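You operate a simulated robot arm through the tools that you are given. There is no shell and no other tool. Be economical: measure what you need, move in short steps, check, and stop when the job is done.

Carry out the task below with a simulated two-armed robot. There is one attempt and no reset: what you move stays moved.

JOB
Switch the coffee maker off and fill the cream and green cups about to their line.
Fine: plate and jug are hot till the HOT lamp is out: wait for it; the jug goes back on the plate. Set down upright: glass jug.

Only the result counts: the job must be done as asked and must still hold three seconds after the hand-in. Knocking over, shifting, dropping, spilling or breaking anything else fails it.

ROBOT AND FRAMES
Two 7-joint arms with two-finger parallel grippers on one trunk, on a base that drives. Base frame: it is fixed to the floor where the robot stands at the start and does not move with it; the origin is under the middle of the robot, x ahead of it, y to its left, z up. Readings come in m, degrees, newtons and seconds.
The left shoulder is at the start at [0.05, 0.168, 1.207], the right one opposite. With the tool pointing down near the work surface each hand reaches from about 0.1 to 0.62 m from the robot's upright axis, wherever it stands, measured 20 degrees to its own side. Places, roughly: aroma knob [0.5, -0.1, 1.3]; coffee maker [0.6, 0.1, 1.4]; coffee switch [0.5, 0, 1.3]; drip stop slider [0.5, 0.1, 1.3]; hot plate [0.6, 0.1, 1.3]; oven [0.7, -0.5, 0.6]. Payload 1.57 kg a hand.
The tool frame of a hand sits at the grasp point between the pads (the TCP): z along the fingers, y along the line on which they close. The tips reach 0.03 m beyond it. The gripper opens to 0.08 m. The fingers are 0.017 m wide and 0.012 m thick; the gripper's body (0.04 by 0.082 m) begins 0.08 m behind the TCP.
Orientation is that of the tool frame in the base frame, as [roll, pitch, yaw] about the fixed x, y, z axes, in that order (R = Rz(yaw) Ry(pitch) Rx(roll)). With the fingers straight down and closing along the base's y, the tool's x points along the base's -x, its y along +y and its z along -z.

CONTROLS
- The arms move only by the tool drive_tool. It takes "left_series", "right_series" or both (then of equal length, played together; a hand with none holds still); each is a list of rows, each a list of 3 entries, a list of its own where there are three numbers: the shift along the tool's x, y, z in units of 20 mm (1.0 is 20 mm), then the turn, a rotation vector about the tool's x, y, z in units of 5 degrees (1.0 is 5 degrees), then the finger opening in m, from 0 to 0.08. In form: [[[tx, ty, tz], [wx, wy, wz], gripper], ...]. A call has 1 to 20 rows; each row shifts and turns the commanded pose from where the row before left it, along the tool's axes as they then stand. A call with a number of a shift or a turn outside -1 to 1 is refused whole. A row lasts 0.2 s, in which the tool goes at most 0.05 m and 8.6 degrees; a call with a longer step from one row to the next is refused whole, and so is a gripper value outside its range. A pose out of reach is approached as far as the arm can. The call stops where the force on the tool passes 40 N (or 10 N more than at its start, if that is more) or the arm is blocked; 0.2 s more then pass. Each finger travels about 0.045 m/s and halts on what it meets, pressing with about 25 N; the grip force reading is that of the motor and also rises with nothing between the fingers. The clock runs only during rows and for 0.2 s after the last one: add rows that do not move to give the fingers time. It gives the time, the measured TCP pose, the force on the tool (base axes), the opening and the grip force at its end, in the units of the frame above (readings bear some noise), with the torque about the TCP (base axes, N m) and any sound that the robot's microphone picked up.
- Cameras (640 x 400 px; columns grow to the right, rows downward): "scene" is now at [0.0768, 0.0807, 1.4188]; the picture's right is [0.90, -0.43, 0.00], its down [-0.25, -0.52, -0.82] and it looks along [0.35, 0.74, -0.58] (base axes); focal length 214 px, centre (320, 200). "left" rides on the left gripper at [0.072, 0.007, -0.122] in its tool frame; the picture's right is [-0.09, 1.00, 0.00], its down [-0.84, -0.08, -0.54] and it looks along [-0.54, -0.05, 0.84] (tool axes); focal length 238 px, centre (320, 200). "right" rides on the right gripper at [0.072, -0.007, -0.122] in its tool frame; the picture's right is [0.09, 1.00, 0.00], its down [-0.84, 0.08, -0.54] and it looks along [-0.54, 0.05, 0.84] (tool axes); focal length 238 px, centre (320, 200). There is no depth. A picture from a camera that has moved, and an enlarged one, comes with that camera's place and axes in the base frame and with its lens.
- snapshot(camera): a new picture of that camera. The clock stands still meanwhile.
- raise_lower(by): slides the trunk up (or, below 0, down) by that many m; the arms and the scene camera ride with it, the base frame stays. It gives what a move gives, with no picture.
- steer(legs): drives the robot by 1 to 6 legs, each [ahead, left, turn to the left] in m, m and degrees, along the robot's own axes; the way and the turn of a leg run together, so that a leg with both is an arc; at most 1.5 m and 180 degrees a leg. The arms and the cameras ride along, it lands a little off, and it stops where it bumps. It gives what a move gives.
- pan_tilt(pan, tilt): turns the head with the scene camera to pan (to the left, within 80 degrees either way) and tilt (down, from -29 to 69), counted from straight ahead of the robot. It gives what a move gives.
- zoom(camera, box): a new picture of the part [left, top, right, bottom] of that camera's present view, enlarged. The clock stands still meanwhile.
- sign_off(): hands the job in; it is judged then, once.

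Go step by step. Nothing tells you exact positions but the pictures and the camera data: compare them with the known pose of the tool, close in by small moves and look again before you grip or let go. The budget is 120 turns and 100 pictures, counting those below and the enlarged ones. Unless the task says otherwise, let go and move clear before handing in, and close with one line.

The tools are called after "Call:" by a JSON object that holds its "api" and its "payload". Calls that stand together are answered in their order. drive_tool: Moves the arms, as the interface text tells. Its arguments: {"type":"object","properties":{"left_series":{"type":"array","items":{"type":"array"}},"right_series":{"type":"array","items":{"type":"array"}}},"required":[]} The other tools are called the same way: raise_lower (by) slides the trunk up or down; steer (legs) drives the base; pan_tilt (pan, tilt) turns the head that bears the scene camera; snapshot (camera) takes a picture; zoom (camera, box) takes an enlarged picture of a part of a camera's view; sign_off () hands the job in.

At the start:

```text
time: 0.0
left_tool_pos: [0.2828, 0.2981, 0.9999]
left_ee_rot: [180.0, 0.1, -179.9]
left_force: [0.2, 0.3, -0.6]
left_moment: [0.01, -0.03, 0.01]
left_grip_width: 0.0801
left_gripper_force: 0.1
right_tool_pos: [0.3475, 0.008, 0.9999]
right_ee_rot: [-180.0, 0.1, 179.9]
right_force: [-0.5, 0.7, -0.7]
right_moment: [-0.05, 0.02, 0.03]
right_grip_width: 0.08
right_gripper_force: 0.0
trunk travel left (down, up): [-0.375, 0.068]
robot x, y, heading: [-0.0041, 0.003, 0.2]
head pan, tilt: [64.8, 35.3]
```

scene: 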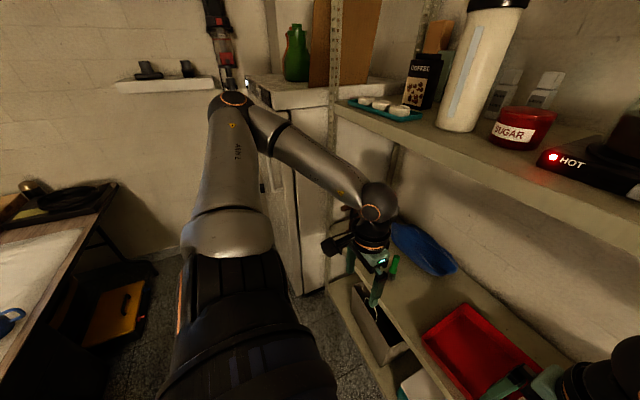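
right: 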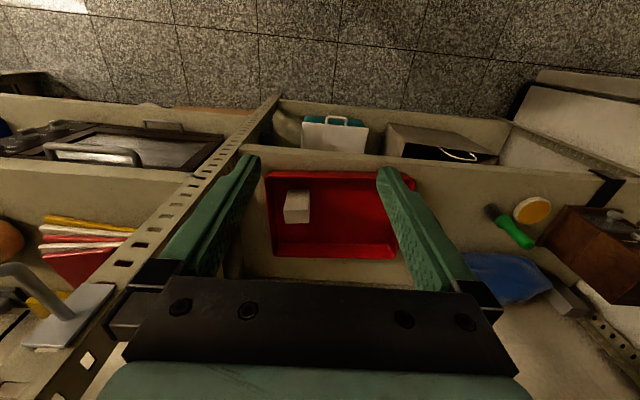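
left: 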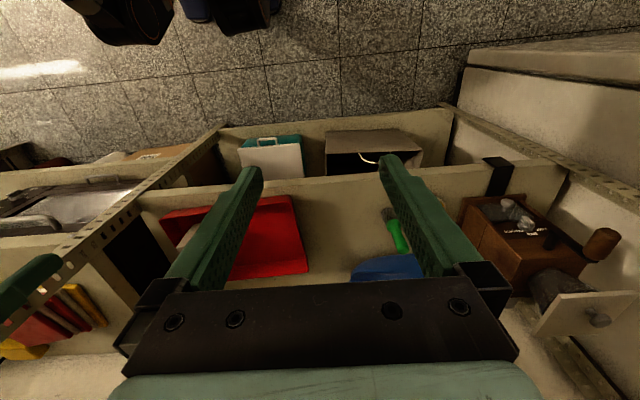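

The coffee maker is on the upper shelf to the right of the scene view, with its HOT lamp lit. I'll turn the head to look at it.

Call:
{"api": "pan_tilt", "payload": {"pan": 5, "tilt": 10}}

Call:
{"api": "snapshot", "payload": {"camera": "scene"}}

```text
time: 1.3
left_tool_pos: [0.2818, 0.2991, 1.0007]
left_ee_rot: [-180.0, 0.0, 179.9]
left_force: [0.8, 1.0, -0.8]
left_moment: [0.03, 0.05, 0.0]
left_grip_width: 0.0803
left_gripper_force: 0.0
right_tool_pos: [0.3479, 0.0075, 1.0002]
right_ee_rot: [180.0, 0.1, 179.8]
right_force: [-0.2, -0.2, -0.2]
right_moment: [0.03, -0.01, 0.03]
right_grip_width: 0.0799
right_gripper_force: 0.0
trunk travel left (down, up): [-0.375, 0.068]
robot x, y, heading: [0.0017, -0.0001, 0.1]
head pan, tilt: [5.0, 10.0]
```

```text
96 pictures are left
camera scene: at [0.132, 0.0092, 1.4593], right [0.09, -1.0, 0.0], down [-0.17, -0.02, -0.98], along [0.98, 0.09, -0.17], focal length 214 px, centre (320, 200)
```

scene: 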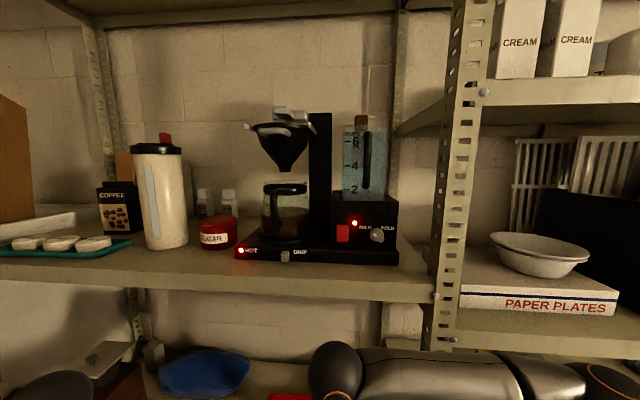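

Call:
{"api": "zoom", "payload": {"camera": "scene", "box": [220, 95, 420, 275]}}

Call:
{"api": "pan_tilt", "payload": {"pan": 60, "tilt": 15}}

Call:
{"api": "snapshot", "payload": {"camera": "scene"}}

Call:
{"api": "pan_tilt", "payload": {"pan": -50, "tilt": 25}}

Call:
{"api": "snapshot", "payload": {"camera": "scene"}}

```text
2.22 times, centred on (320, 185) of scene
camera zoom: at [0.132, 0.0092, 1.4593], right [0.09, -1.0, 0.0], down [-0.17, -0.02, -0.98], along [0.98, 0.09, -0.17], focal length 477 px, centre (320, 233)
```

zoom: 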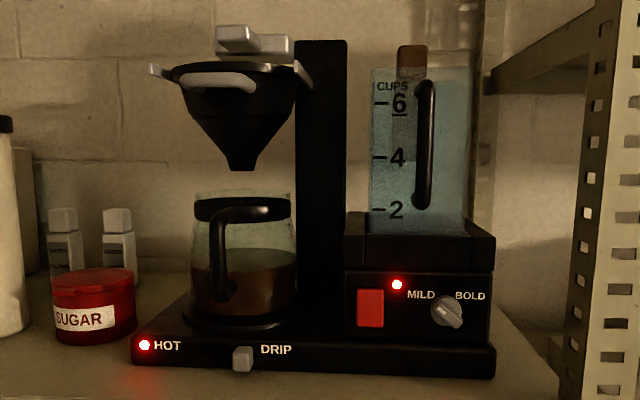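

```text
time: 2.5
left_tool_pos: [0.2825, 0.2982, 1.0007]
left_ee_rot: [180.0, -0.1, 179.9]
left_force: [-0.1, 0.7, -0.4]
left_moment: [-0.01, -0.01, 0.02]
left_grip_width: 0.0799
left_gripper_force: 0.0
right_tool_pos: [0.3475, 0.0067, 1.0005]
right_ee_rot: [-180.0, 0.0, 179.9]
right_force: [-0.2, 0.3, -0.1]
right_moment: [0.02, -0.04, 0.01]
right_grip_width: 0.0798
right_gripper_force: 0.2
trunk travel left (down, up): [-0.375, 0.068]
robot x, y, heading: [-0.001, -0.0038, -0.1]
head pan, tilt: [60.0, 15.0]
```

```text
94 pictures are left
camera scene: at [0.0861, 0.082, 1.4512], right [0.87, -0.5, 0.0], down [-0.13, -0.22, -0.97], along [0.48, 0.84, -0.26], focal length 214 px, centre (320, 200)
```

scene: 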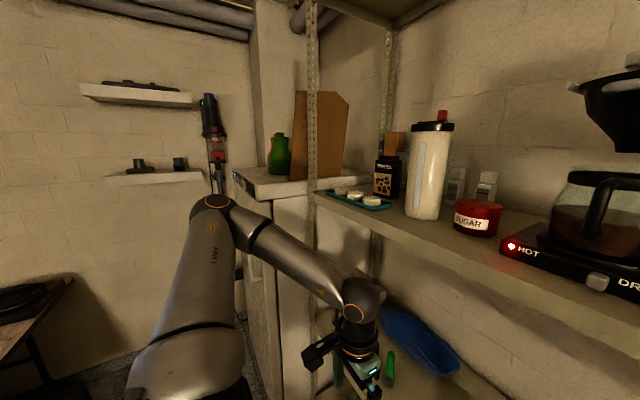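

```text
time: 4.4
left_tool_pos: [0.2823, 0.2985, 1.0003]
left_ee_rot: [-180.0, 0.1, 180.0]
left_force: [0.6, 0.3, -0.1]
left_moment: [0.0, 0.01, 0.03]
left_grip_width: 0.0799
left_gripper_force: 0.1
right_tool_pos: [0.3475, 0.0077, 0.9999]
right_ee_rot: [180.0, 0.0, 179.9]
right_force: [0.5, -0.1, -0.1]
right_moment: [-0.01, 0.01, -0.02]
right_grip_width: 0.0802
right_gripper_force: 0.0
trunk travel left (down, up): [-0.375, 0.068]
robot x, y, heading: [0.0026, -0.0007, -0.2]
head pan, tilt: [-50.0, 25.0]
```

```text
93 pictures are left
camera scene: at [0.0986, -0.0695, 1.4349], right [-0.77, -0.64, 0.0], down [-0.27, 0.32, -0.91], along [0.58, -0.69, -0.42], focal length 214 px, centre (320, 200)
```

scene: 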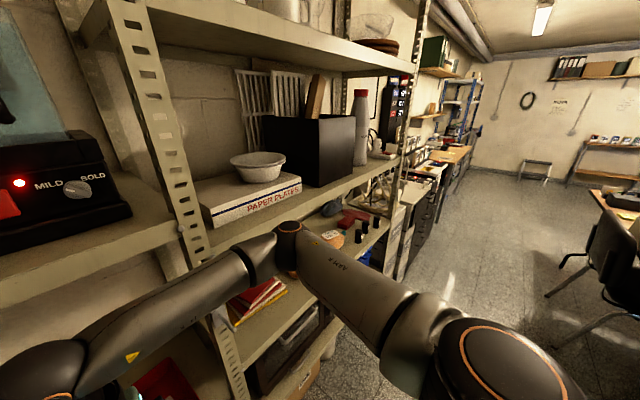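

The coffee maker's switch is on its front right, and the lamps are lit. I haven't seen the cups yet. I'll back off a little for arm room and parallax, then look around.

Call:
{"api": "steer", "payload": {"legs": [[-0.25, 0, 0]]}}

Call:
{"api": "pan_tilt", "payload": {"pan": 0, "tilt": 12}}

Call:
{"api": "snapshot", "payload": {"camera": "scene"}}

Call:
{"api": "pan_tilt", "payload": {"pan": 80, "tilt": 35}}

Call:
{"api": "snapshot", "payload": {"camera": "scene"}}

Call:
{"api": "pan_tilt", "payload": {"pan": -80, "tilt": 25}}

Call:
{"api": "snapshot", "payload": {"camera": "scene"}}

```text
time: 6.2
left_tool_pos: [0.0354, 0.298, 1.0]
left_ee_rot: [-180.0, 0.0, -180.0]
left_force: [0.1, -0.7, -0.4]
left_moment: [-0.02, -0.01, -0.02]
left_grip_width: 0.0801
left_gripper_force: 0.1
right_tool_pos: [0.1001, 0.0083, 0.9997]
right_ee_rot: [-180.0, 0.1, 180.0]
right_force: [0.0, 0.1, 0.1]
right_moment: [0.0, -0.03, -0.01]
right_grip_width: 0.0803
right_gripper_force: 0.1
trunk travel left (down, up): [-0.375, 0.068]
robot x, y, heading: [-0.2465, -0.0016, -0.2]
head pan, tilt: [-50.0, 25.0]
```

```text
time: 7.4
left_tool_pos: [0.0355, 0.2993, 1.0005]
left_ee_rot: [-179.9, 0.0, -180.0]
left_force: [0.7, 0.8, 0.0]
left_moment: [0.0, 0.0, 0.01]
left_grip_width: 0.08
left_gripper_force: 0.0
right_tool_pos: [0.1015, 0.0073, 0.9997]
right_ee_rot: [180.0, 0.1, 179.9]
right_force: [-0.4, 0.2, -0.4]
right_moment: [0.01, -0.01, 0.0]
right_grip_width: 0.0801
right_gripper_force: 0.0
trunk travel left (down, up): [-0.375, 0.068]
robot x, y, heading: [-0.2423, 0.0019, 0.1]
head pan, tilt: [0.0, 12.0]
```

```text
92 pictures are left
camera scene: at [-0.1143, 0.0011, 1.456], right [0.0, -1.0, 0.0], down [-0.21, 0.0, -0.98], along [0.98, 0.0, -0.21], focal length 214 px, centre (320, 200)
```

scene: 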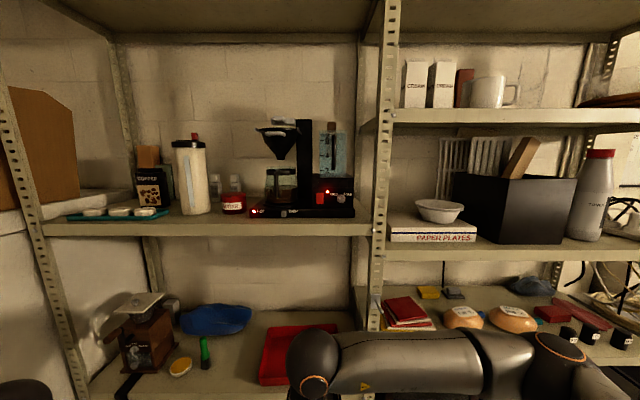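

```text
time: 8.9
left_tool_pos: [0.0356, 0.2983, 1.0]
left_ee_rot: [180.0, -0.1, -180.0]
left_force: [-0.1, -1.0, 0.2]
left_moment: [-0.02, 0.01, 0.01]
left_grip_width: 0.0798
left_gripper_force: 0.1
right_tool_pos: [0.1016, 0.0081, 0.9997]
right_ee_rot: [-180.0, 0.0, 179.9]
right_force: [-0.7, 0.4, -0.5]
right_moment: [0.0, -0.04, 0.01]
right_grip_width: 0.08
right_gripper_force: 0.1
trunk travel left (down, up): [-0.375, 0.068]
robot x, y, heading: [-0.2477, 0.0019, -0.1]
head pan, tilt: [80.0, 35.0]
```

```text
91 pictures are left
camera scene: at [-0.1922, 0.0878, 1.4192], right [0.98, -0.17, 0.0], down [-0.1, -0.56, -0.82], along [0.14, 0.81, -0.57], focal length 214 px, centre (320, 200)
```

scene: 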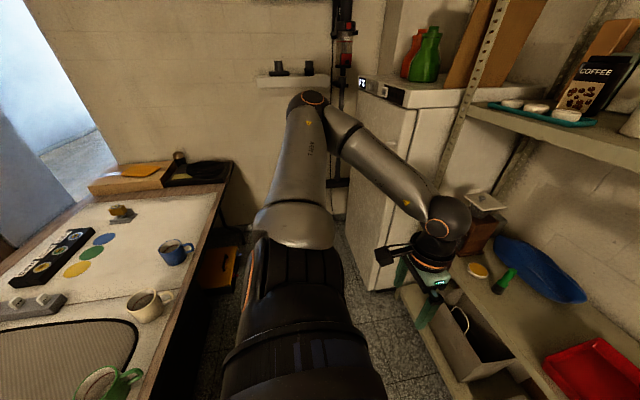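

```text
time: 11.4
left_tool_pos: [0.0353, 0.2968, 1.0005]
left_ee_rot: [180.0, -0.1, 180.0]
left_force: [0.5, 0.6, 0.1]
left_moment: [0.0, -0.04, 0.01]
left_grip_width: 0.0796
left_gripper_force: 0.0
right_tool_pos: [0.1006, 0.0068, 0.9993]
right_ee_rot: [-179.9, 0.0, 179.8]
right_force: [-1.0, 0.1, -0.3]
right_moment: [0.02, 0.0, -0.02]
right_grip_width: 0.0799
right_gripper_force: 0.1
trunk travel left (down, up): [-0.375, 0.068]
robot x, y, heading: [-0.2488, 0.0027, 0.1]
head pan, tilt: [-80.0, 25.0]
```

```text
90 pictures are left
camera scene: at [-0.1916, -0.0896, 1.4349], right [-0.98, -0.17, 0.0], down [-0.07, 0.42, -0.91], along [0.16, -0.89, -0.42], focal length 214 px, centre (320, 200)
```

scene: 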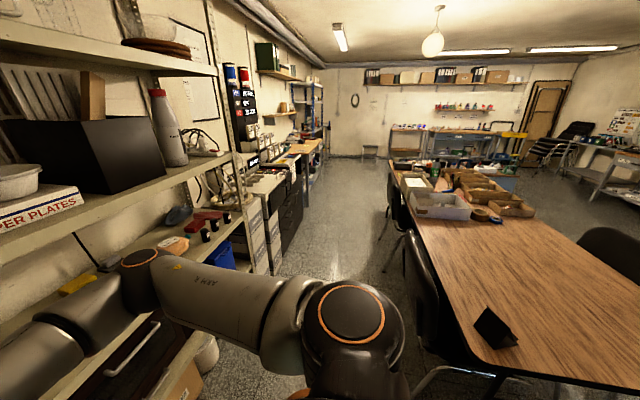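

The three mugs (blue, cream, green) are on the table to my left. By triangulation the switch is near (0.51, 0.00, 1.33). I'll bring the right hand to point forward, fingers closed, and look at the switch up close.

Call:
{"api": "drive_tool", "payload": {"right_series": [[[-0.36, 0, -0.917], [0, -1, 0], 0], [[-0.439, 0, -0.882], [0, -1, 0], 0], [[-0.514, 0, -0.841], [0, -1, 0], 0], [[-0.585, 0, -0.793], [0, -1, 0], 0], [[-0.652, 0, -0.739], [0, -1, 0], 0], [[-0.714, 0, -0.679], [0, -1, 0], 0], [[-0.77, 0, -0.614], [0, -1, 0], 0], [[-0.821, 0, -0.545], [0, -1, 0], 0], [[-0.865, 0, -0.471], [0, -1, 0], 0], [[-0.903, 0, -0.394], [0, -1, 0], 0], [[-0.934, 0, -0.314], [0, -1, 0], 0], [[-0.958, 0, -0.231], [0, -1, 0], 0], [[-0.974, 0, -0.147], [0, -1, 0], 0], [[-0.983, 0, -0.061], [0, -1, 0], 0], [[-0.985, 0, 0.025], [0, -1, 0], 0], [[-0.979, 0, 0.112], [0, -1, 0], 0], [[-0.966, 0, 0.195], [0, -1, 0], 0], [[-0.945, 0, 0.279], [0, -1, 0], 0]]}}

Call:
{"api": "snapshot", "payload": {"camera": "right"}}

Call:
{"api": "pan_tilt", "payload": {"pan": 0, "tilt": 12}}

Call:
{"api": "snapshot", "payload": {"camera": "scene"}}

```text
time: 15.2
left_tool_pos: [0.0354, 0.2983, 0.9992]
left_ee_rot: [-180.0, 0.0, 179.9]
left_force: [0.8, -0.3, -0.6]
left_moment: [-0.02, -0.01, 0.01]
left_grip_width: 0.08
left_gripper_force: 0.1
right_tool_pos: [0.2309, 0.0075, 1.3292]
right_ee_rot: [-35.6, 89.9, -35.7]
right_force: [0.2, 0.6, 0.4]
right_moment: [-0.01, -0.01, -0.04]
right_grip_width: 0.0
right_gripper_force: 20.8
trunk travel left (down, up): [-0.375, 0.068]
robot x, y, heading: [-0.2473, -0.0023, 0.1]
head pan, tilt: [-80.0, 25.0]
```

```text
89 pictures are left
camera right: at [0.1105, 0.0009, 1.2575], right [0.0, 1.0, -0.09], down [-0.54, 0.08, 0.84], along [0.84, 0.05, 0.54], focal length 238 px, centre (320, 200)
```

right: 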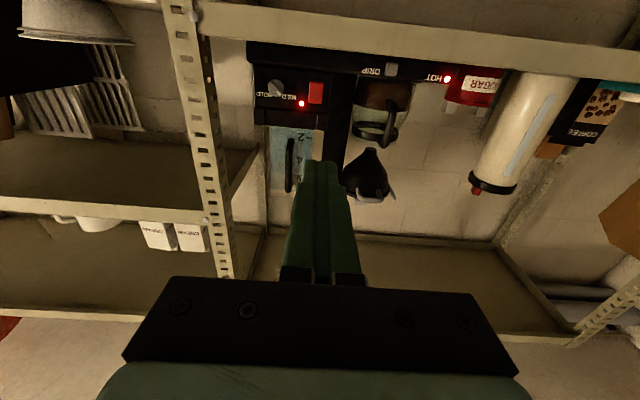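

```text
time: 16.7
left_tool_pos: [0.0357, 0.2984, 1.0001]
left_ee_rot: [179.9, 0.0, -180.0]
left_force: [-0.3, 0.5, -0.4]
left_moment: [-0.01, -0.01, -0.02]
left_grip_width: 0.0801
left_gripper_force: 0.0
right_tool_pos: [0.23, 0.007, 1.3284]
right_ee_rot: [41.7, 90.0, 41.6]
right_force: [-0.3, -0.4, -0.2]
right_moment: [-0.01, 0.05, -0.02]
right_grip_width: 0.0001
right_gripper_force: 21.1
trunk travel left (down, up): [-0.375, 0.068]
robot x, y, heading: [-0.2459, -0.0, -0.3]
head pan, tilt: [0.0, 12.0]
```

```text
88 pictures are left
camera scene: at [-0.1143, 0.0011, 1.4561], right [0.0, -1.0, 0.0], down [-0.21, 0.0, -0.98], along [0.98, 0.0, -0.21], focal length 214 px, centre (320, 200)
```

scene: 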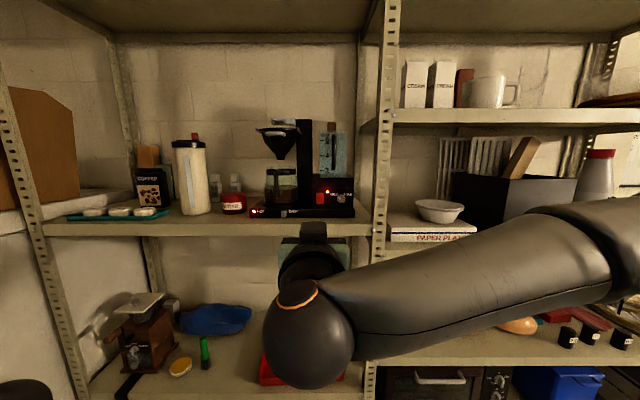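

Call:
{"api": "zoom", "payload": {"camera": "right", "box": [240, 40, 400, 140]}}

Call:
{"api": "zoom", "payload": {"camera": "scene", "box": [240, 110, 400, 230]}}

```text
4.00 times, centred on (320, 90) of right
camera zoom: at [0.1102, 0.0009, 1.2575], right [0.0, 1.0, -0.09], down [-0.54, 0.08, 0.84], along [0.84, 0.05, 0.54], focal length 953 px, centre (320, 640)
```

zoom: 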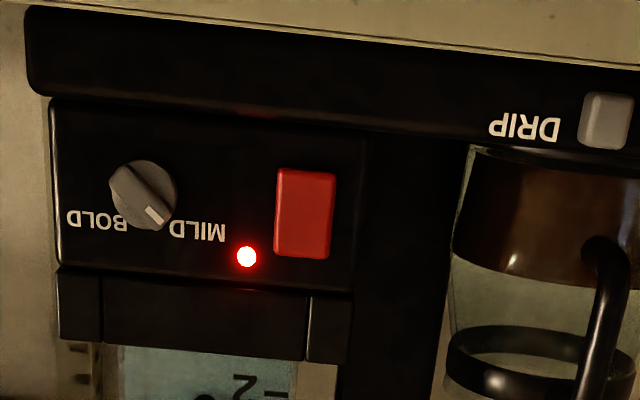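

```text
3.33 times, centred on (320, 170) of scene
camera zoom: at [-0.1143, 0.0011, 1.4561], right [0.0, -1.0, 0.0], down [-0.21, 0.0, -0.98], along [0.98, 0.0, -0.21], focal length 715 px, centre (320, 300)
```

zoom: 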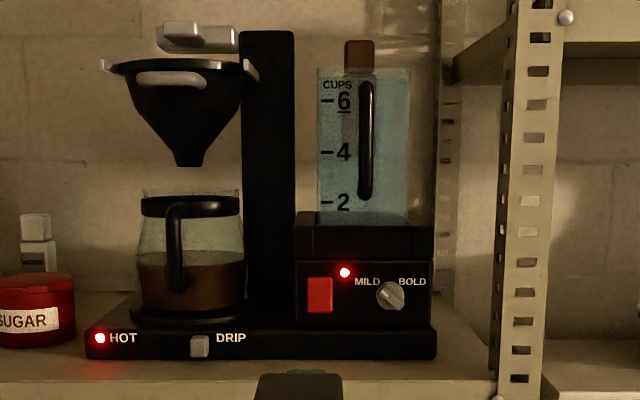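

The switch is a red button at about (0.54, 0.00, 1.322) with its lamp lit, so the machine is on. I'll drive closer, then approach with the right hand.

Call:
{"api": "steer", "payload": {"legs": [[0.15, 0, 0]]}}

Call:
{"api": "zoom", "payload": {"camera": "right", "box": [220, 0, 420, 125]}}

Call:
{"api": "snapshot", "payload": {"camera": "scene"}}

```text
time: 18.1
left_tool_pos: [0.1854, 0.2979, 0.9994]
left_ee_rot: [-180.0, 0.1, 179.8]
left_force: [0.8, -0.3, -0.1]
left_moment: [0.01, 0.0, 0.01]
left_grip_width: 0.0801
left_gripper_force: 0.0
right_tool_pos: [0.3809, 0.0047, 1.3295]
right_ee_rot: [41.5, 90.0, 41.2]
right_force: [0.4, -0.6, -0.6]
right_moment: [-0.01, -0.02, 0.01]
right_grip_width: 0.0001
right_gripper_force: 21.9
trunk travel left (down, up): [-0.375, 0.068]
robot x, y, heading: [-0.0967, 0.0001, -0.2]
head pan, tilt: [0.0, 12.0]
```

```text
3.20 times, centred on (320, 62) of right
camera zoom: at [0.2599, -0.0008, 1.2573], right [0.01, 1.0, -0.09], down [-0.54, 0.08, 0.84], along [0.84, 0.05, 0.54], focal length 763 px, centre (320, 640)
```

zoom: 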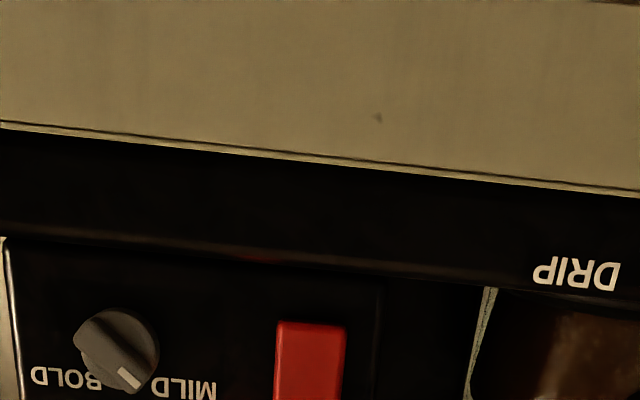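

```text
84 pictures are left
camera scene: at [0.0354, 0.0003, 1.4559], right [0.0, -1.0, 0.0], down [-0.21, 0.0, -0.98], along [0.98, 0.0, -0.21], focal length 214 px, centre (320, 200)
```

scene: 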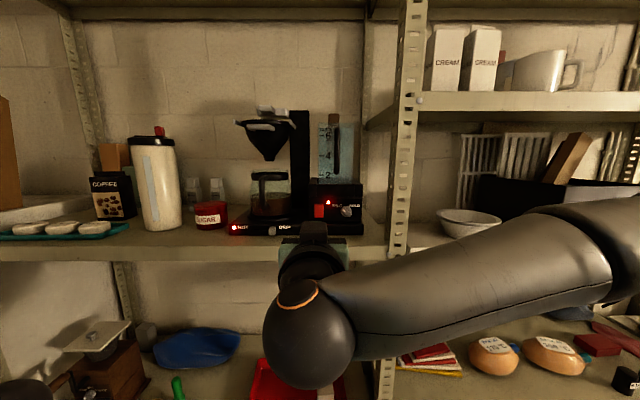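

Geometry is consistent (x≈0.54, y≈0.00, z≈1.322). I'll approach to about 1 cm short of the lower half of the button.

Call:
{"api": "drive_tool", "payload": {"right_series": [[[0.6, -0.2, 0], [0, 0, 0], 0], [[0, 0, 1], [0, 0, 0], 0], [[0, 0, 1], [0, 0, 0], 0], [[0, 0, 1], [0, 0, 0], 0], [[0, 0, 1], [0, 0, 0], 0], [[0, 0, 1], [0, 0, 0], 0], [[0, 0, 0.7], [0, 0, 0], 0]]}}

Call:
{"api": "zoom", "payload": {"camera": "scene", "box": [240, 140, 400, 240]}}

Call:
{"api": "snapshot", "payload": {"camera": "right"}}

```text
time: 19.7
left_tool_pos: [0.1859, 0.2967, 0.9993]
left_ee_rot: [-180.0, -0.1, 179.8]
left_force: [-0.5, 0.9, 0.0]
left_moment: [0.01, -0.01, 0.01]
left_grip_width: 0.08
left_gripper_force: 0.0
right_tool_pos: [0.4942, 0.0013, 1.3176]
right_ee_rot: [-103.9, 89.8, -104.2]
right_force: [0.4, 0.2, 0.3]
right_moment: [0.03, -0.04, 0.01]
right_grip_width: 0.0002
right_gripper_force: 21.0
trunk travel left (down, up): [-0.375, 0.068]
robot x, y, heading: [-0.1001, 0.0016, -0.3]
head pan, tilt: [0.0, 12.0]
```

```text
4.00 times, centred on (320, 190) of scene
camera zoom: at [0.0346, 0.0003, 1.456], right [0.0, -1.0, 0.0], down [-0.21, 0.0, -0.98], along [0.98, 0.0, -0.21], focal length 858 px, centre (320, 240)
```

zoom: 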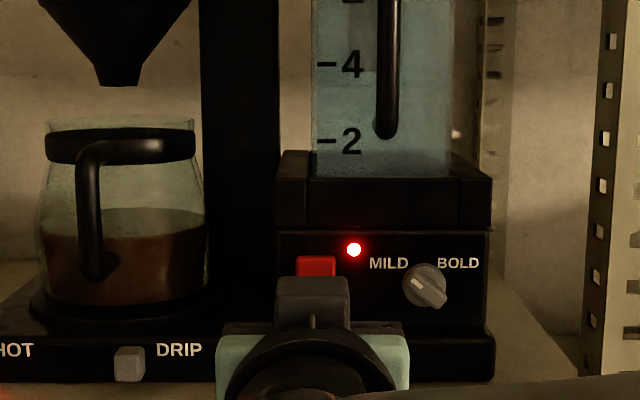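

```text
82 pictures are left
camera right: at [0.373, -0.0054, 1.2453], right [0.01, 1.0, -0.09], down [-0.54, 0.08, 0.84], along [0.84, 0.05, 0.54], focal length 238 px, centre (320, 200)
```

right: 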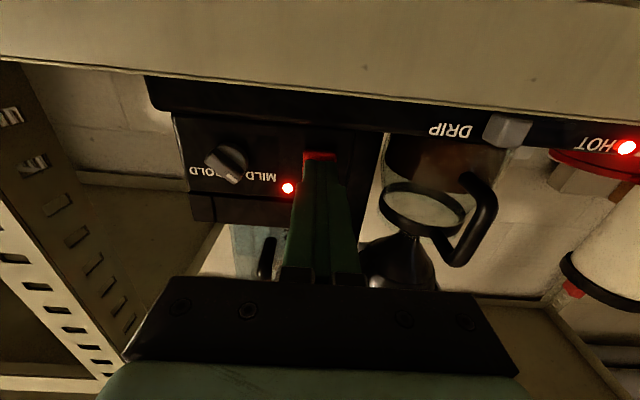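

The fingers are lined up with the button. Pressing forward slowly.

Call:
{"api": "drive_tool", "payload": {"right_series": [[[0, 0, 0.4], [0, 0, 0], 0], [[0, 0, 0.3], [0, 0, 0], 0], [[0, 0, 0.2], [0, 0, 0], 0], [[0, 0, 0.2], [0, 0, 0], 0], [[0, 0, 0.2], [0, 0, 0], 0]]}}

Call:
{"api": "zoom", "payload": {"camera": "right", "box": [240, 100, 400, 220]}}

```text
time: 20.3
left_tool_pos: [0.1806, 0.2953, 1.0017]
left_ee_rot: [179.9, 0.3, 179.8]
left_force: [0.2, 0.7, 0.7]
left_moment: [0.0, -0.01, 0.0]
left_grip_width: 0.0799
left_gripper_force: 0.1
right_tool_pos: [0.497, -0.0001, 1.3175]
right_ee_rot: [-157.4, 89.9, -157.3]
right_force: [-22.6, -6.8, -0.4]
right_moment: [0.02, -0.15, -0.18]
right_grip_width: 0.0001
right_gripper_force: 21.2
trunk travel left (down, up): [-0.375, 0.068]
robot x, y, heading: [-0.0967, -0.0008, -0.3]
head pan, tilt: [0.0, 12.0]
heard: click
stopped in row 2 (right hand): the force on the tool passed its limit (the readings are from after the stop); the commanded pose is now the measured one
```

```text
3.33 times, centred on (320, 160) of right
camera zoom: at [0.376, -0.006, 1.2456], right [0.0, 1.0, -0.09], down [-0.54, 0.08, 0.84], along [0.84, 0.05, 0.54], focal length 794 px, centre (320, 333)
```

zoom: 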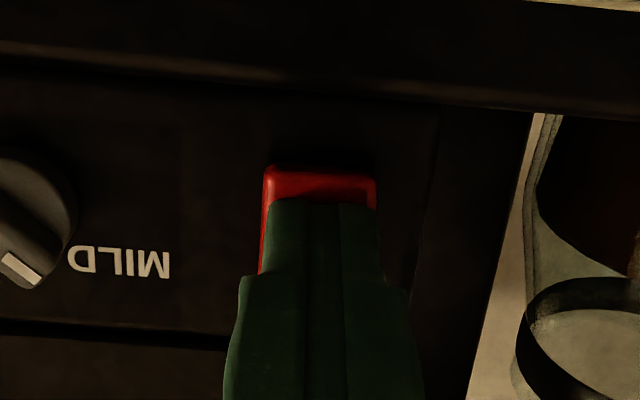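

There was a click and the power lamp is out. I'll retract the right hand straight back and view the HOT lamp.

Call:
{"api": "drive_tool", "payload": {"right_series": [[[0, 0, -0.5], [0, 0, 0], 0], [[0, 0, -1], [0, 0, 0], 0], [[0, 0, -1], [0, 0, 0], 0], [[0, 0, -1], [0, 0, 0], 0], [[0, 0, -1], [0, 0, 0], 0], [[0, 0, -1], [0, 0, 0], 0], [[0, 0, -1], [0, 0, 0], 0], [[0, 0, -1], [0, 0, 0], 0]]}}

Call:
{"api": "zoom", "payload": {"camera": "scene", "box": [200, 100, 400, 240]}}

```text
time: 22.1
left_tool_pos: [0.1844, 0.2965, 1.0009]
left_ee_rot: [-179.9, 0.0, 179.7]
left_force: [0.6, -0.2, -0.4]
left_moment: [-0.02, -0.03, -0.01]
left_grip_width: 0.0799
left_gripper_force: 0.1
right_tool_pos: [0.3516, 0.0032, 1.3144]
right_ee_rot: [-166.0, 89.5, -166.1]
right_force: [0.4, 0.4, 0.8]
right_moment: [0.02, 0.01, 0.03]
right_grip_width: 0.0002
right_gripper_force: 21.2
trunk travel left (down, up): [-0.375, 0.068]
robot x, y, heading: [-0.0992, -0.0006, -0.2]
head pan, tilt: [0.0, 12.0]
```

```text
2.86 times, centred on (300, 170) of scene
camera zoom: at [0.0336, 0.0001, 1.4561], right [0.0, -1.0, 0.0], down [-0.21, 0.0, -0.98], along [0.98, 0.0, -0.21], focal length 613 px, centre (377, 286)
```

zoom: 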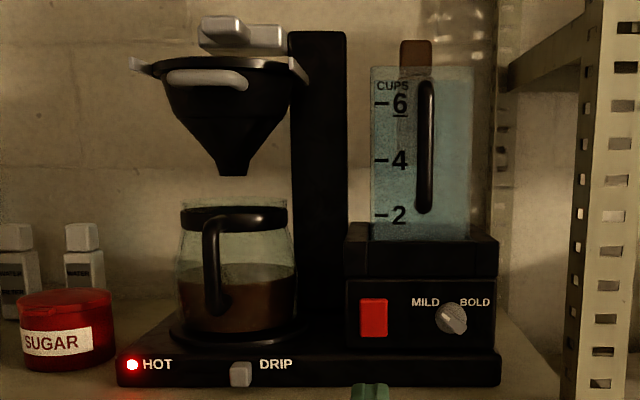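

The machine is off, but HOT is still lit. While it cools I'll survey the mugs on the table.

Call:
{"api": "pan_tilt", "payload": {"pan": 80, "tilt": 45}}

Call:
{"api": "steer", "payload": {"legs": [[-0.3, 0, 0], [0, 0, 60]]}}

Call:
{"api": "snapshot", "payload": {"camera": "scene"}}

Call:
{"api": "pan_tilt", "payload": {"pan": 40, "tilt": 40}}

Call:
{"api": "snapshot", "payload": {"camera": "scene"}}

```text
time: 23.6
left_tool_pos: [0.1841, 0.2968, 1.0001]
left_ee_rot: [-180.0, 0.0, 179.7]
left_force: [0.7, -0.6, 0.0]
left_moment: [0.02, 0.01, -0.01]
left_grip_width: 0.08
left_gripper_force: 0.2
right_tool_pos: [0.3522, 0.0025, 1.3141]
right_ee_rot: [-161.3, 89.4, -161.4]
right_force: [0.4, 0.5, -0.2]
right_moment: [-0.03, 0.02, -0.03]
right_grip_width: 0.0
right_gripper_force: 21.9
trunk travel left (down, up): [-0.375, 0.068]
robot x, y, heading: [-0.0998, 0.0015, -0.5]
head pan, tilt: [80.0, 45.0]
```

```text
time: 28.3
left_tool_pos: [-0.508, 0.3972, 1.0004]
left_ee_rot: [-180.0, 0.0, -121.3]
left_force: [-0.1, 0.0, 0.0]
left_moment: [-0.02, -0.03, 0.02]
left_grip_width: 0.0802
left_gripper_force: 0.0
right_tool_pos: [-0.1687, 0.3884, 1.3142]
right_ee_rot: [-160.8, 89.5, -101.9]
right_force: [-0.3, -1.0, -0.8]
right_moment: [-0.04, 0.01, -0.01]
right_grip_width: 0.0002
right_gripper_force: 21.4
trunk travel left (down, up): [-0.375, 0.068]
robot x, y, heading: [-0.3978, -0.0026, 58.9]
head pan, tilt: [80.0, 45.0]
```

```text
79 pictures are left
camera scene: at [-0.4399, 0.0899, 1.4044], right [0.66, 0.75, 0.0], down [0.53, -0.47, -0.71], along [-0.53, 0.47, -0.71], focal length 214 px, centre (320, 200)
```

scene: 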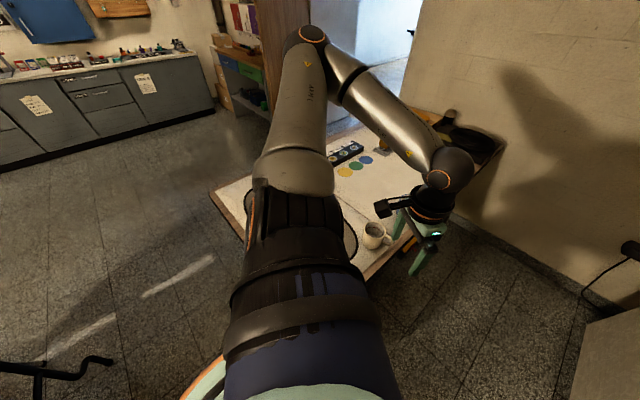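

```text
time: 29.4
left_tool_pos: [-0.5075, 0.3973, 0.9997]
left_ee_rot: [-179.9, 0.0, -121.3]
left_force: [0.5, 0.0, -0.5]
left_moment: [0.06, 0.07, 0.01]
left_grip_width: 0.0801
left_gripper_force: 0.1
right_tool_pos: [-0.1684, 0.3887, 1.3146]
right_ee_rot: [-162.3, 89.5, -103.2]
right_force: [0.6, 0.1, 0.2]
right_moment: [-0.02, 0.02, -0.03]
right_grip_width: 0.0
right_gripper_force: 21.5
trunk travel left (down, up): [-0.375, 0.068]
robot x, y, heading: [-0.4049, -0.0021, 58.6]
head pan, tilt: [40.0, 40.0]
```

```text
78 pictures are left
camera scene: at [-0.3917, 0.1203, 1.4116], right [0.99, 0.15, 0.0], down [0.1, -0.64, -0.77], along [-0.12, 0.76, -0.64], focal length 214 px, centre (320, 200)
```

scene: 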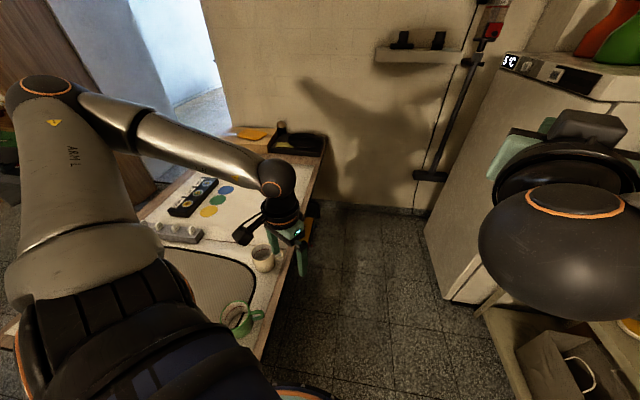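

The mugs stand in a row along x≈-0.665 on a table about 0.71 m high: green y≈0.33, cream y≈0.545, blue y≈0.77. I'll face the table squarely to inspect them while HOT cools.

Call:
{"api": "steer", "payload": {"legs": [[0.13, -0.213, 0], [0, 0, 60], [0, 0, 61], [-0.1, -0.2, 0]]}}

Call:
{"api": "pan_tilt", "payload": {"pan": -10, "tilt": 40}}

Call:
{"api": "snapshot", "payload": {"camera": "scene"}}

```text
time: 37.8
left_tool_pos: [-0.3311, -0.102, 1.0001]
left_ee_rot: [180.0, 0.1, 0.1]
left_force: [-0.6, 0.2, 0.9]
left_moment: [-0.01, 0.04, -0.02]
left_grip_width: 0.0801
left_gripper_force: 0.0
right_tool_pos: [-0.5011, 0.1914, 1.3144]
right_ee_rot: [-165.3, 89.7, 14.9]
right_force: [1.0, 1.0, 0.7]
right_moment: [0.02, 0.0, 0.01]
right_grip_width: 0.0
right_gripper_force: 21.3
trunk travel left (down, up): [-0.375, 0.068]
robot x, y, heading: [-0.0495, 0.1957, -179.8]
head pan, tilt: [40.0, 40.0]
```

```text
time: 39.0
left_tool_pos: [-0.3323, -0.1024, 0.9994]
left_ee_rot: [180.0, 0.1, 0.2]
left_force: [-0.2, 0.3, 0.3]
left_moment: [0.02, 0.01, 0.02]
left_grip_width: 0.0802
left_gripper_force: 0.1
right_tool_pos: [-0.5009, 0.1905, 1.3137]
right_ee_rot: [-162.1, 89.4, 18.4]
right_force: [0.3, 0.0, -0.3]
right_moment: [0.01, -0.03, -0.01]
right_grip_width: 0.0
right_gripper_force: 22.1
trunk travel left (down, up): [-0.375, 0.068]
robot x, y, heading: [-0.051, 0.1957, -179.8]
head pan, tilt: [-10.0, 40.0]
```

```text
77 pictures are left
camera scene: at [-0.1746, 0.2119, 1.4116], right [0.17, 0.99, 0.0], down [0.63, -0.11, -0.77], along [-0.75, 0.13, -0.64], focal length 214 px, centre (320, 200)
```

scene: 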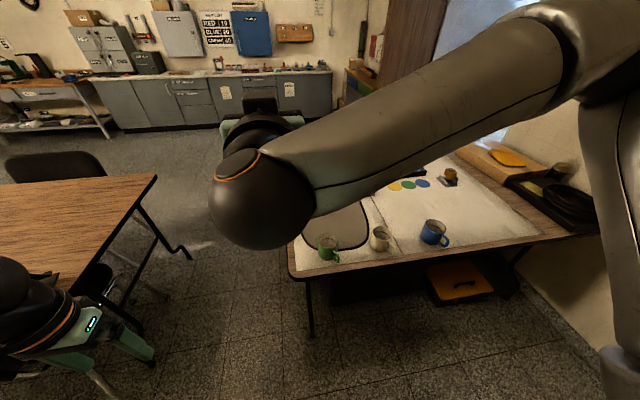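

Call:
{"api": "zoom", "payload": {"camera": "scene", "box": [280, 200, 480, 290]}}

```text
3.20 times, centred on (380, 245) of scene
camera zoom: at [-0.1746, 0.2119, 1.4116], right [0.17, 0.99, 0.0], down [0.63, -0.11, -0.77], along [-0.75, 0.13, -0.64], focal length 686 px, centre (128, 56)
```

zoom: 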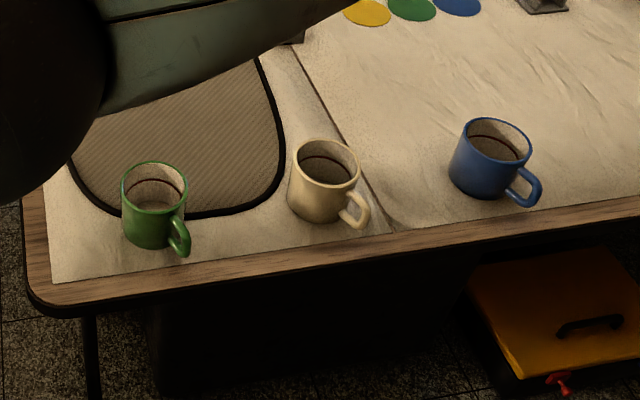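

The mugs have inner fill lines, and handles face me-right. I'll use the right hand for jug work, so I'm going back to face the coffee maker.

Call:
{"api": "steer", "payload": {"legs": [[0.1, -0.1, 0], [0, 0, -90], [0, 0, -90]]}}

Call:
{"api": "pan_tilt", "payload": {"pan": -10, "tilt": 12}}

Call:
{"api": "snapshot", "payload": {"camera": "scene"}}

Call:
{"api": "snapshot", "payload": {"camera": "right"}}

```text
time: 48.1
left_tool_pos: [0.1397, 0.591, 1.0009]
left_ee_rot: [-179.9, 0.1, 178.6]
left_force: [0.4, 0.3, 0.2]
left_moment: [0.01, 0.0, 0.0]
left_grip_width: 0.08
left_gripper_force: 0.1
right_tool_pos: [0.301, 0.2915, 1.3149]
right_ee_rot: [-162.5, 89.5, -163.7]
right_force: [0.2, -1.5, 0.7]
right_moment: [0.02, -0.02, -0.03]
right_grip_width: 0.0002
right_gripper_force: 21.5
trunk travel left (down, up): [-0.375, 0.068]
robot x, y, heading: [-0.1501, 0.2989, -1.5]
head pan, tilt: [-10.0, 40.0]
```

```text
time: 49.0
left_tool_pos: [0.1395, 0.589, 1.0012]
left_ee_rot: [180.0, 0.0, 178.6]
left_force: [0.1, -0.2, -0.4]
left_moment: [0.02, 0.0, -0.01]
left_grip_width: 0.08
left_gripper_force: 0.1
right_tool_pos: [0.3018, 0.2923, 1.3149]
right_ee_rot: [-162.8, 89.5, -164.1]
right_force: [-0.2, -0.7, 0.0]
right_moment: [-0.01, -0.01, 0.0]
right_grip_width: 0.0
right_gripper_force: 20.9
trunk travel left (down, up): [-0.375, 0.068]
robot x, y, heading: [-0.1475, 0.2975, -1.2]
head pan, tilt: [-10.0, 12.0]
```

```text
75 pictures are left
camera scene: at [-0.0191, 0.2805, 1.456], right [-0.2, -0.98, 0.0], down [-0.2, 0.04, -0.98], along [0.96, -0.19, -0.21], focal length 214 px, centre (320, 200)
```

scene: 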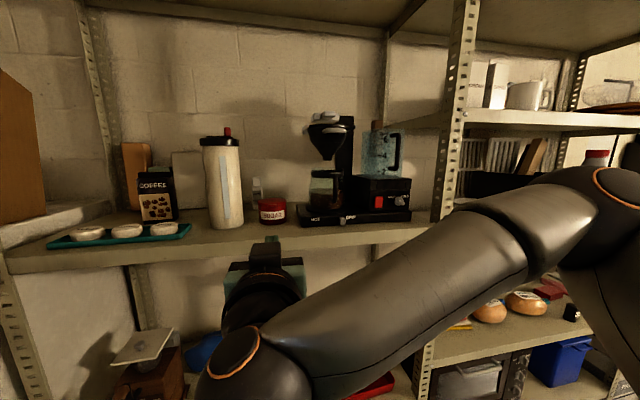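

```text
74 pictures are left
camera right: at [0.18, 0.2881, 1.2435], right [0.02, 1.0, -0.09], down [-0.53, 0.09, 0.84], along [0.85, 0.03, 0.53], focal length 238 px, centre (320, 200)
```

right: 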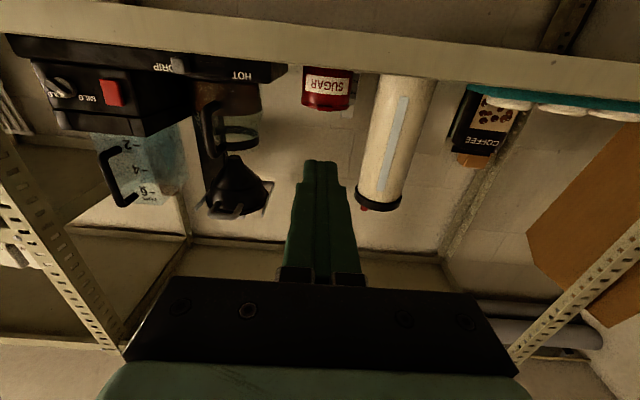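

Call:
{"api": "zoom", "payload": {"camera": "scene", "box": [280, 100, 420, 240]}}

Call:
{"api": "zoom", "payload": {"camera": "right", "box": [140, 40, 300, 160]}}

```text
2.86 times, centred on (350, 170) of scene
camera zoom: at [-0.0191, 0.2805, 1.456], right [-0.2, -0.98, 0.0], down [-0.2, 0.04, -0.98], along [0.96, -0.19, -0.21], focal length 613 px, centre (234, 286)
```

zoom: 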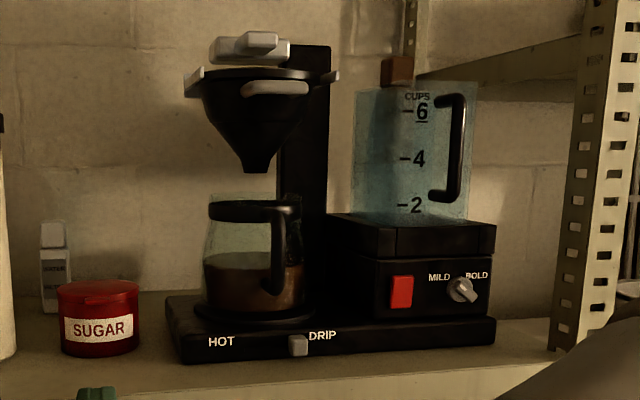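

```text
3.33 times, centred on (220, 100) of right
camera zoom: at [0.18, 0.2881, 1.2435], right [0.02, 1.0, -0.09], down [-0.53, 0.09, 0.84], along [0.85, 0.03, 0.53], focal length 794 px, centre (653, 533)
```

zoom: 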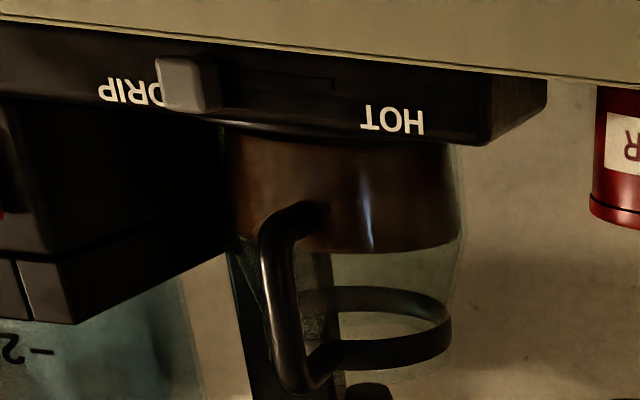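

HOT lamp is out and the power light is off. The jug handle is a vertical bar at about (0.513, 0.130), z 1.325–1.385, pointing straight to me. I'll square up and bring the open right hand in front of it.

Call:
{"api": "steer", "payload": {"legs": [[0.05, 0, 1.3]]}}

Call:
{"api": "drive_tool", "payload": {"right_series": [[[-0.3, -1, 0], [0, 0, 0], 0.03], [[-0.3, -1, 0], [0, 0, 0], 0.06], [[-0.3, -1, 0], [0, 0, 0], 0.06], [[-0.3, -1, 0], [0, 0, 0], 0.06], [[-0.3, -1, 0], [0, 0, 0], 0.06], [[-0.3, -1, 0], [0, 0, 0], 0.06], [[-0.3, -1, 0], [0, 0, 0], 0.06], [[0, -1, 0], [0, 0, 0], 0.06], [[0, 0, 0], [0, 0, 0], 0.06]]}}

Call:
{"api": "snapshot", "payload": {"camera": "right"}}

Call:
{"api": "snapshot", "payload": {"camera": "scene"}}

```text
time: 49.9
left_tool_pos: [0.1829, 0.5962, 0.9993]
left_ee_rot: [180.0, -0.1, 179.9]
left_force: [0.7, 0.4, 0.0]
left_moment: [-0.02, 0.03, -0.03]
left_grip_width: 0.0799
left_gripper_force: 0.1
right_tool_pos: [0.3524, 0.301, 1.3134]
right_ee_rot: [-163.5, 89.5, -163.5]
right_force: [0.4, 0.1, -0.2]
right_moment: [-0.01, -0.02, -0.01]
right_grip_width: 0.0
right_gripper_force: 21.3
trunk travel left (down, up): [-0.375, 0.068]
robot x, y, heading: [-0.0977, 0.3004, -0.0]
head pan, tilt: [-10.0, 12.0]
```

```text
time: 51.9
left_tool_pos: [0.1834, 0.5965, 0.9999]
left_ee_rot: [-179.9, 0.0, 179.9]
left_force: [0.0, -0.1, 0.3]
left_moment: [0.01, 0.01, -0.04]
left_grip_width: 0.08
left_gripper_force: 0.0
right_tool_pos: [0.3527, 0.1411, 1.3561]
right_ee_rot: [-158.6, 89.7, -158.6]
right_force: [-0.2, 0.0, 0.4]
right_moment: [0.02, 0.01, 0.02]
right_grip_width: 0.0597
right_gripper_force: 0.1
trunk travel left (down, up): [-0.375, 0.068]
robot x, y, heading: [-0.1015, 0.2985, -0.2]
head pan, tilt: [-10.0, 12.0]
```

```text
71 pictures are left
camera right: at [0.2319, 0.1345, 1.2856], right [0.0, 1.0, -0.09], down [-0.54, 0.08, 0.84], along [0.84, 0.05, 0.53], focal length 238 px, centre (320, 200)
```

right: 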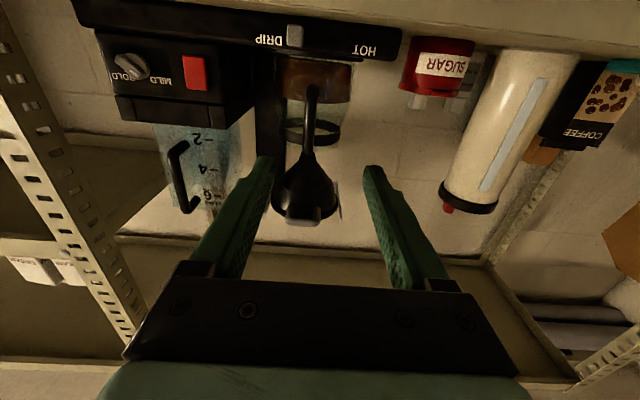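

```text
70 pictures are left
camera scene: at [0.0314, 0.2832, 1.4561], right [-0.18, -0.98, 0.0], down [-0.2, 0.04, -0.98], along [0.96, -0.17, -0.21], focal length 214 px, centre (320, 200)
```

scene: 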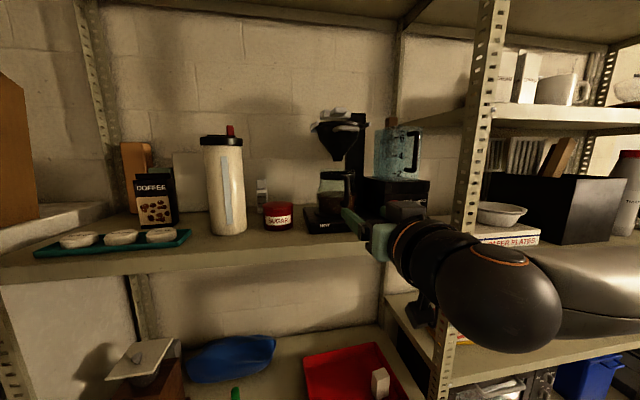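

The bar is at y≈0.130. I'll shift 11 mm right and advance to just before it.

Call:
{"api": "drive_tool", "payload": {"right_series": [[[0, -0.55, 1], [0, 0, 0], 0.06], [[0, 0, 1], [0, 0, 0], 0.06], [[0, 0, 1], [0, 0, 0], 0.06], [[0, 0, 1], [0, 0, 0], 0.06], [[0, 0, 1], [0, 0, 0], 0.06], [[0, 0, 0], [0, 0, 0], 0.06]]}}

Call:
{"api": "snapshot", "payload": {"camera": "right"}}

Call:
{"api": "zoom", "payload": {"camera": "scene", "box": [280, 100, 440, 240]}}

```text
time: 53.3
left_tool_pos: [0.1831, 0.5968, 1.0005]
left_ee_rot: [-179.9, 0.0, 179.9]
left_force: [0.4, 0.0, -0.2]
left_moment: [0.03, -0.03, 0.0]
left_grip_width: 0.0799
left_gripper_force: 0.0
right_tool_pos: [0.4528, 0.132, 1.3562]
right_ee_rot: [-162.4, 89.6, -162.4]
right_force: [-0.7, 0.4, -0.1]
right_moment: [0.05, -0.06, -0.01]
right_grip_width: 0.0598
right_gripper_force: 0.0
trunk travel left (down, up): [-0.375, 0.068]
robot x, y, heading: [-0.0987, 0.2946, -0.1]
head pan, tilt: [-10.0, 12.0]
```

```text
69 pictures are left
camera right: at [0.331, 0.1251, 1.2851], right [0.0, 1.0, -0.09], down [-0.54, 0.08, 0.84], along [0.84, 0.05, 0.53], focal length 238 px, centre (320, 200)
```

right: 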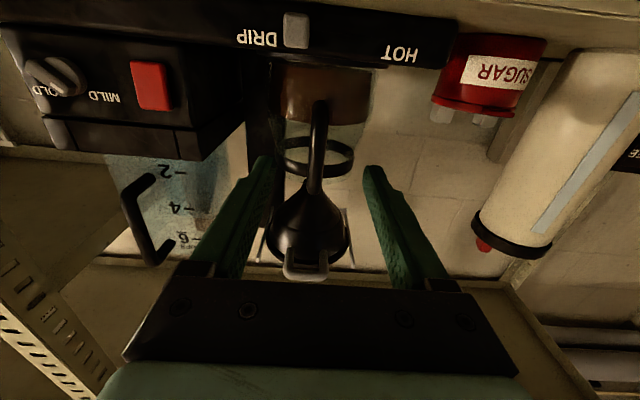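

```text
2.86 times, centred on (360, 170) of scene
camera zoom: at [0.0312, 0.2828, 1.4561], right [-0.18, -0.98, 0.0], down [-0.2, 0.04, -0.98], along [0.96, -0.17, -0.21], focal length 613 px, centre (206, 286)
```

zoom: 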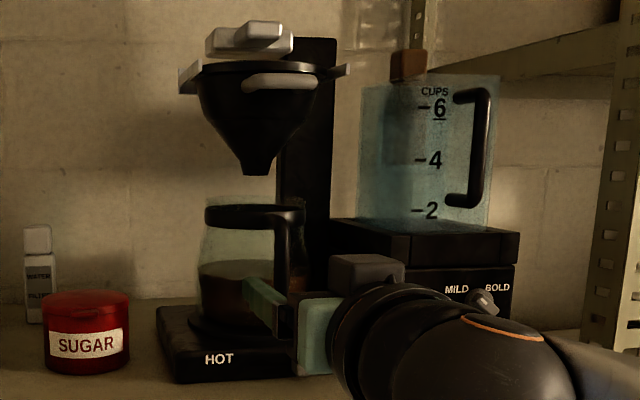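

The bar sits centred between the fingers. I'll advance 55 mm and check before gripping.

Call:
{"api": "drive_tool", "payload": {"right_series": [[[0, -0.12, 0.9], [0, 0, 0], 0.06], [[0, 0, 0.9], [0, 0, 0], 0.06], [[0, 0, 0.9], [0, 0, 0], 0.06], [[0, 0, 0], [0, 0, 0], 0.06]]}}

Call:
{"api": "snapshot", "payload": {"camera": "right"}}

Call:
{"api": "zoom", "payload": {"camera": "scene", "box": [280, 100, 440, 240]}}

```text
time: 54.3
left_tool_pos: [0.1822, 0.5966, 0.9997]
left_ee_rot: [-180.0, 0.0, 179.9]
left_force: [-0.9, -0.3, 0.5]
left_moment: [-0.02, -0.02, -0.02]
left_grip_width: 0.0801
left_gripper_force: 0.1
right_tool_pos: [0.5053, 0.1296, 1.3546]
right_ee_rot: [-159.2, 89.5, -159.1]
right_force: [0.3, 0.2, 1.5]
right_moment: [0.01, -0.01, 0.01]
right_grip_width: 0.0597
right_gripper_force: 0.1
trunk travel left (down, up): [-0.375, 0.068]
robot x, y, heading: [-0.0998, 0.2979, -0.0]
head pan, tilt: [-10.0, 12.0]
```

```text
67 pictures are left
camera right: at [0.3855, 0.1222, 1.2847], right [0.0, 1.0, -0.09], down [-0.54, 0.08, 0.84], along [0.84, 0.05, 0.53], focal length 238 px, centre (320, 200)
```

right: 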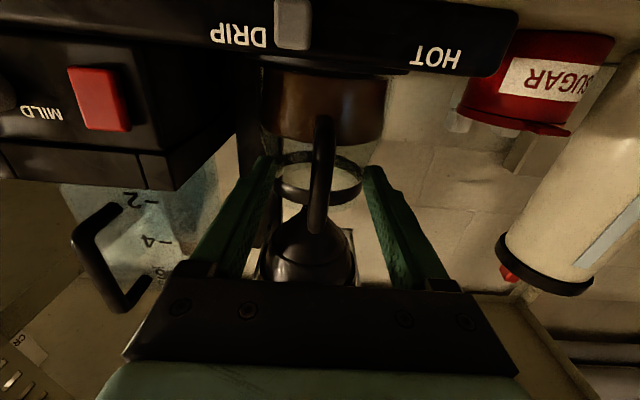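

```text
2.86 times, centred on (360, 170) of scene
camera zoom: at [0.0312, 0.2828, 1.4561], right [-0.18, -0.98, 0.0], down [-0.2, 0.04, -0.98], along [0.96, -0.17, -0.21], focal length 613 px, centre (206, 286)
```

zoom: 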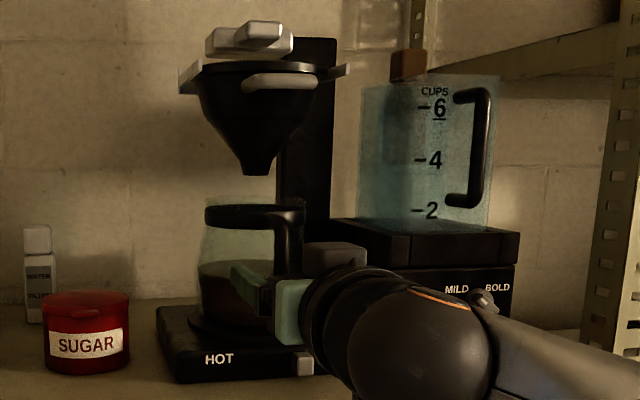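

Bar is between the pads at good depth. Closing the right gripper.

Call:
{"api": "drive_tool", "payload": {"right_series": [[[0, -0.08, 0.1], [0, 0, 0], 0.04], [[0, 0, 0], [0, 0, 0], 0.03], [[0, 0, 0], [0, 0, 0], 0.02], [[0, 0, 0], [0, 0, 0], 0.01], [[0, 0, 0], [0, 0, 0], 0], [[0, 0, 0], [0, 0, 0], 0], [[0, 0, 0], [0, 0, 0], 0]]}}

Call:
{"api": "snapshot", "payload": {"camera": "right"}}

```text
time: 55.9
left_tool_pos: [0.1823, 0.5959, 1.0002]
left_ee_rot: [-180.0, 0.0, 179.9]
left_force: [0.1, 0.4, -0.7]
left_moment: [0.0, 0.04, 0.0]
left_grip_width: 0.08
left_gripper_force: 0.1
right_tool_pos: [0.5097, 0.1287, 1.3547]
right_ee_rot: [-159.2, 89.6, -159.1]
right_force: [0.2, 1.4, 0.6]
right_moment: [0.08, -0.03, 0.05]
right_grip_width: 0.0134
right_gripper_force: 24.9
trunk travel left (down, up): [-0.375, 0.068]
robot x, y, heading: [-0.1004, 0.297, -0.2]
head pan, tilt: [-10.0, 12.0]
```

```text
65 pictures are left
camera right: at [0.3877, 0.1209, 1.2844], right [0.0, 1.0, -0.09], down [-0.54, 0.08, 0.84], along [0.84, 0.05, 0.53], focal length 238 px, centre (320, 200)
```

right: 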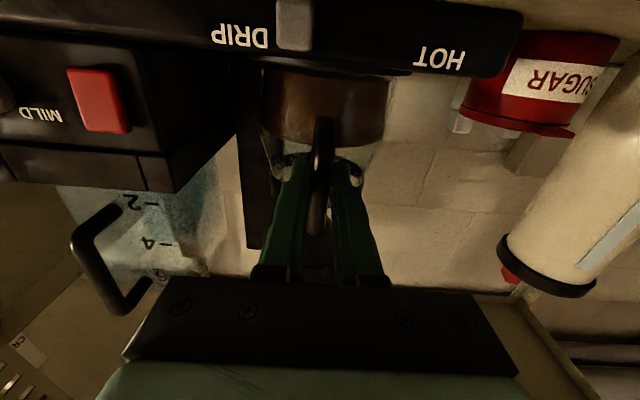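

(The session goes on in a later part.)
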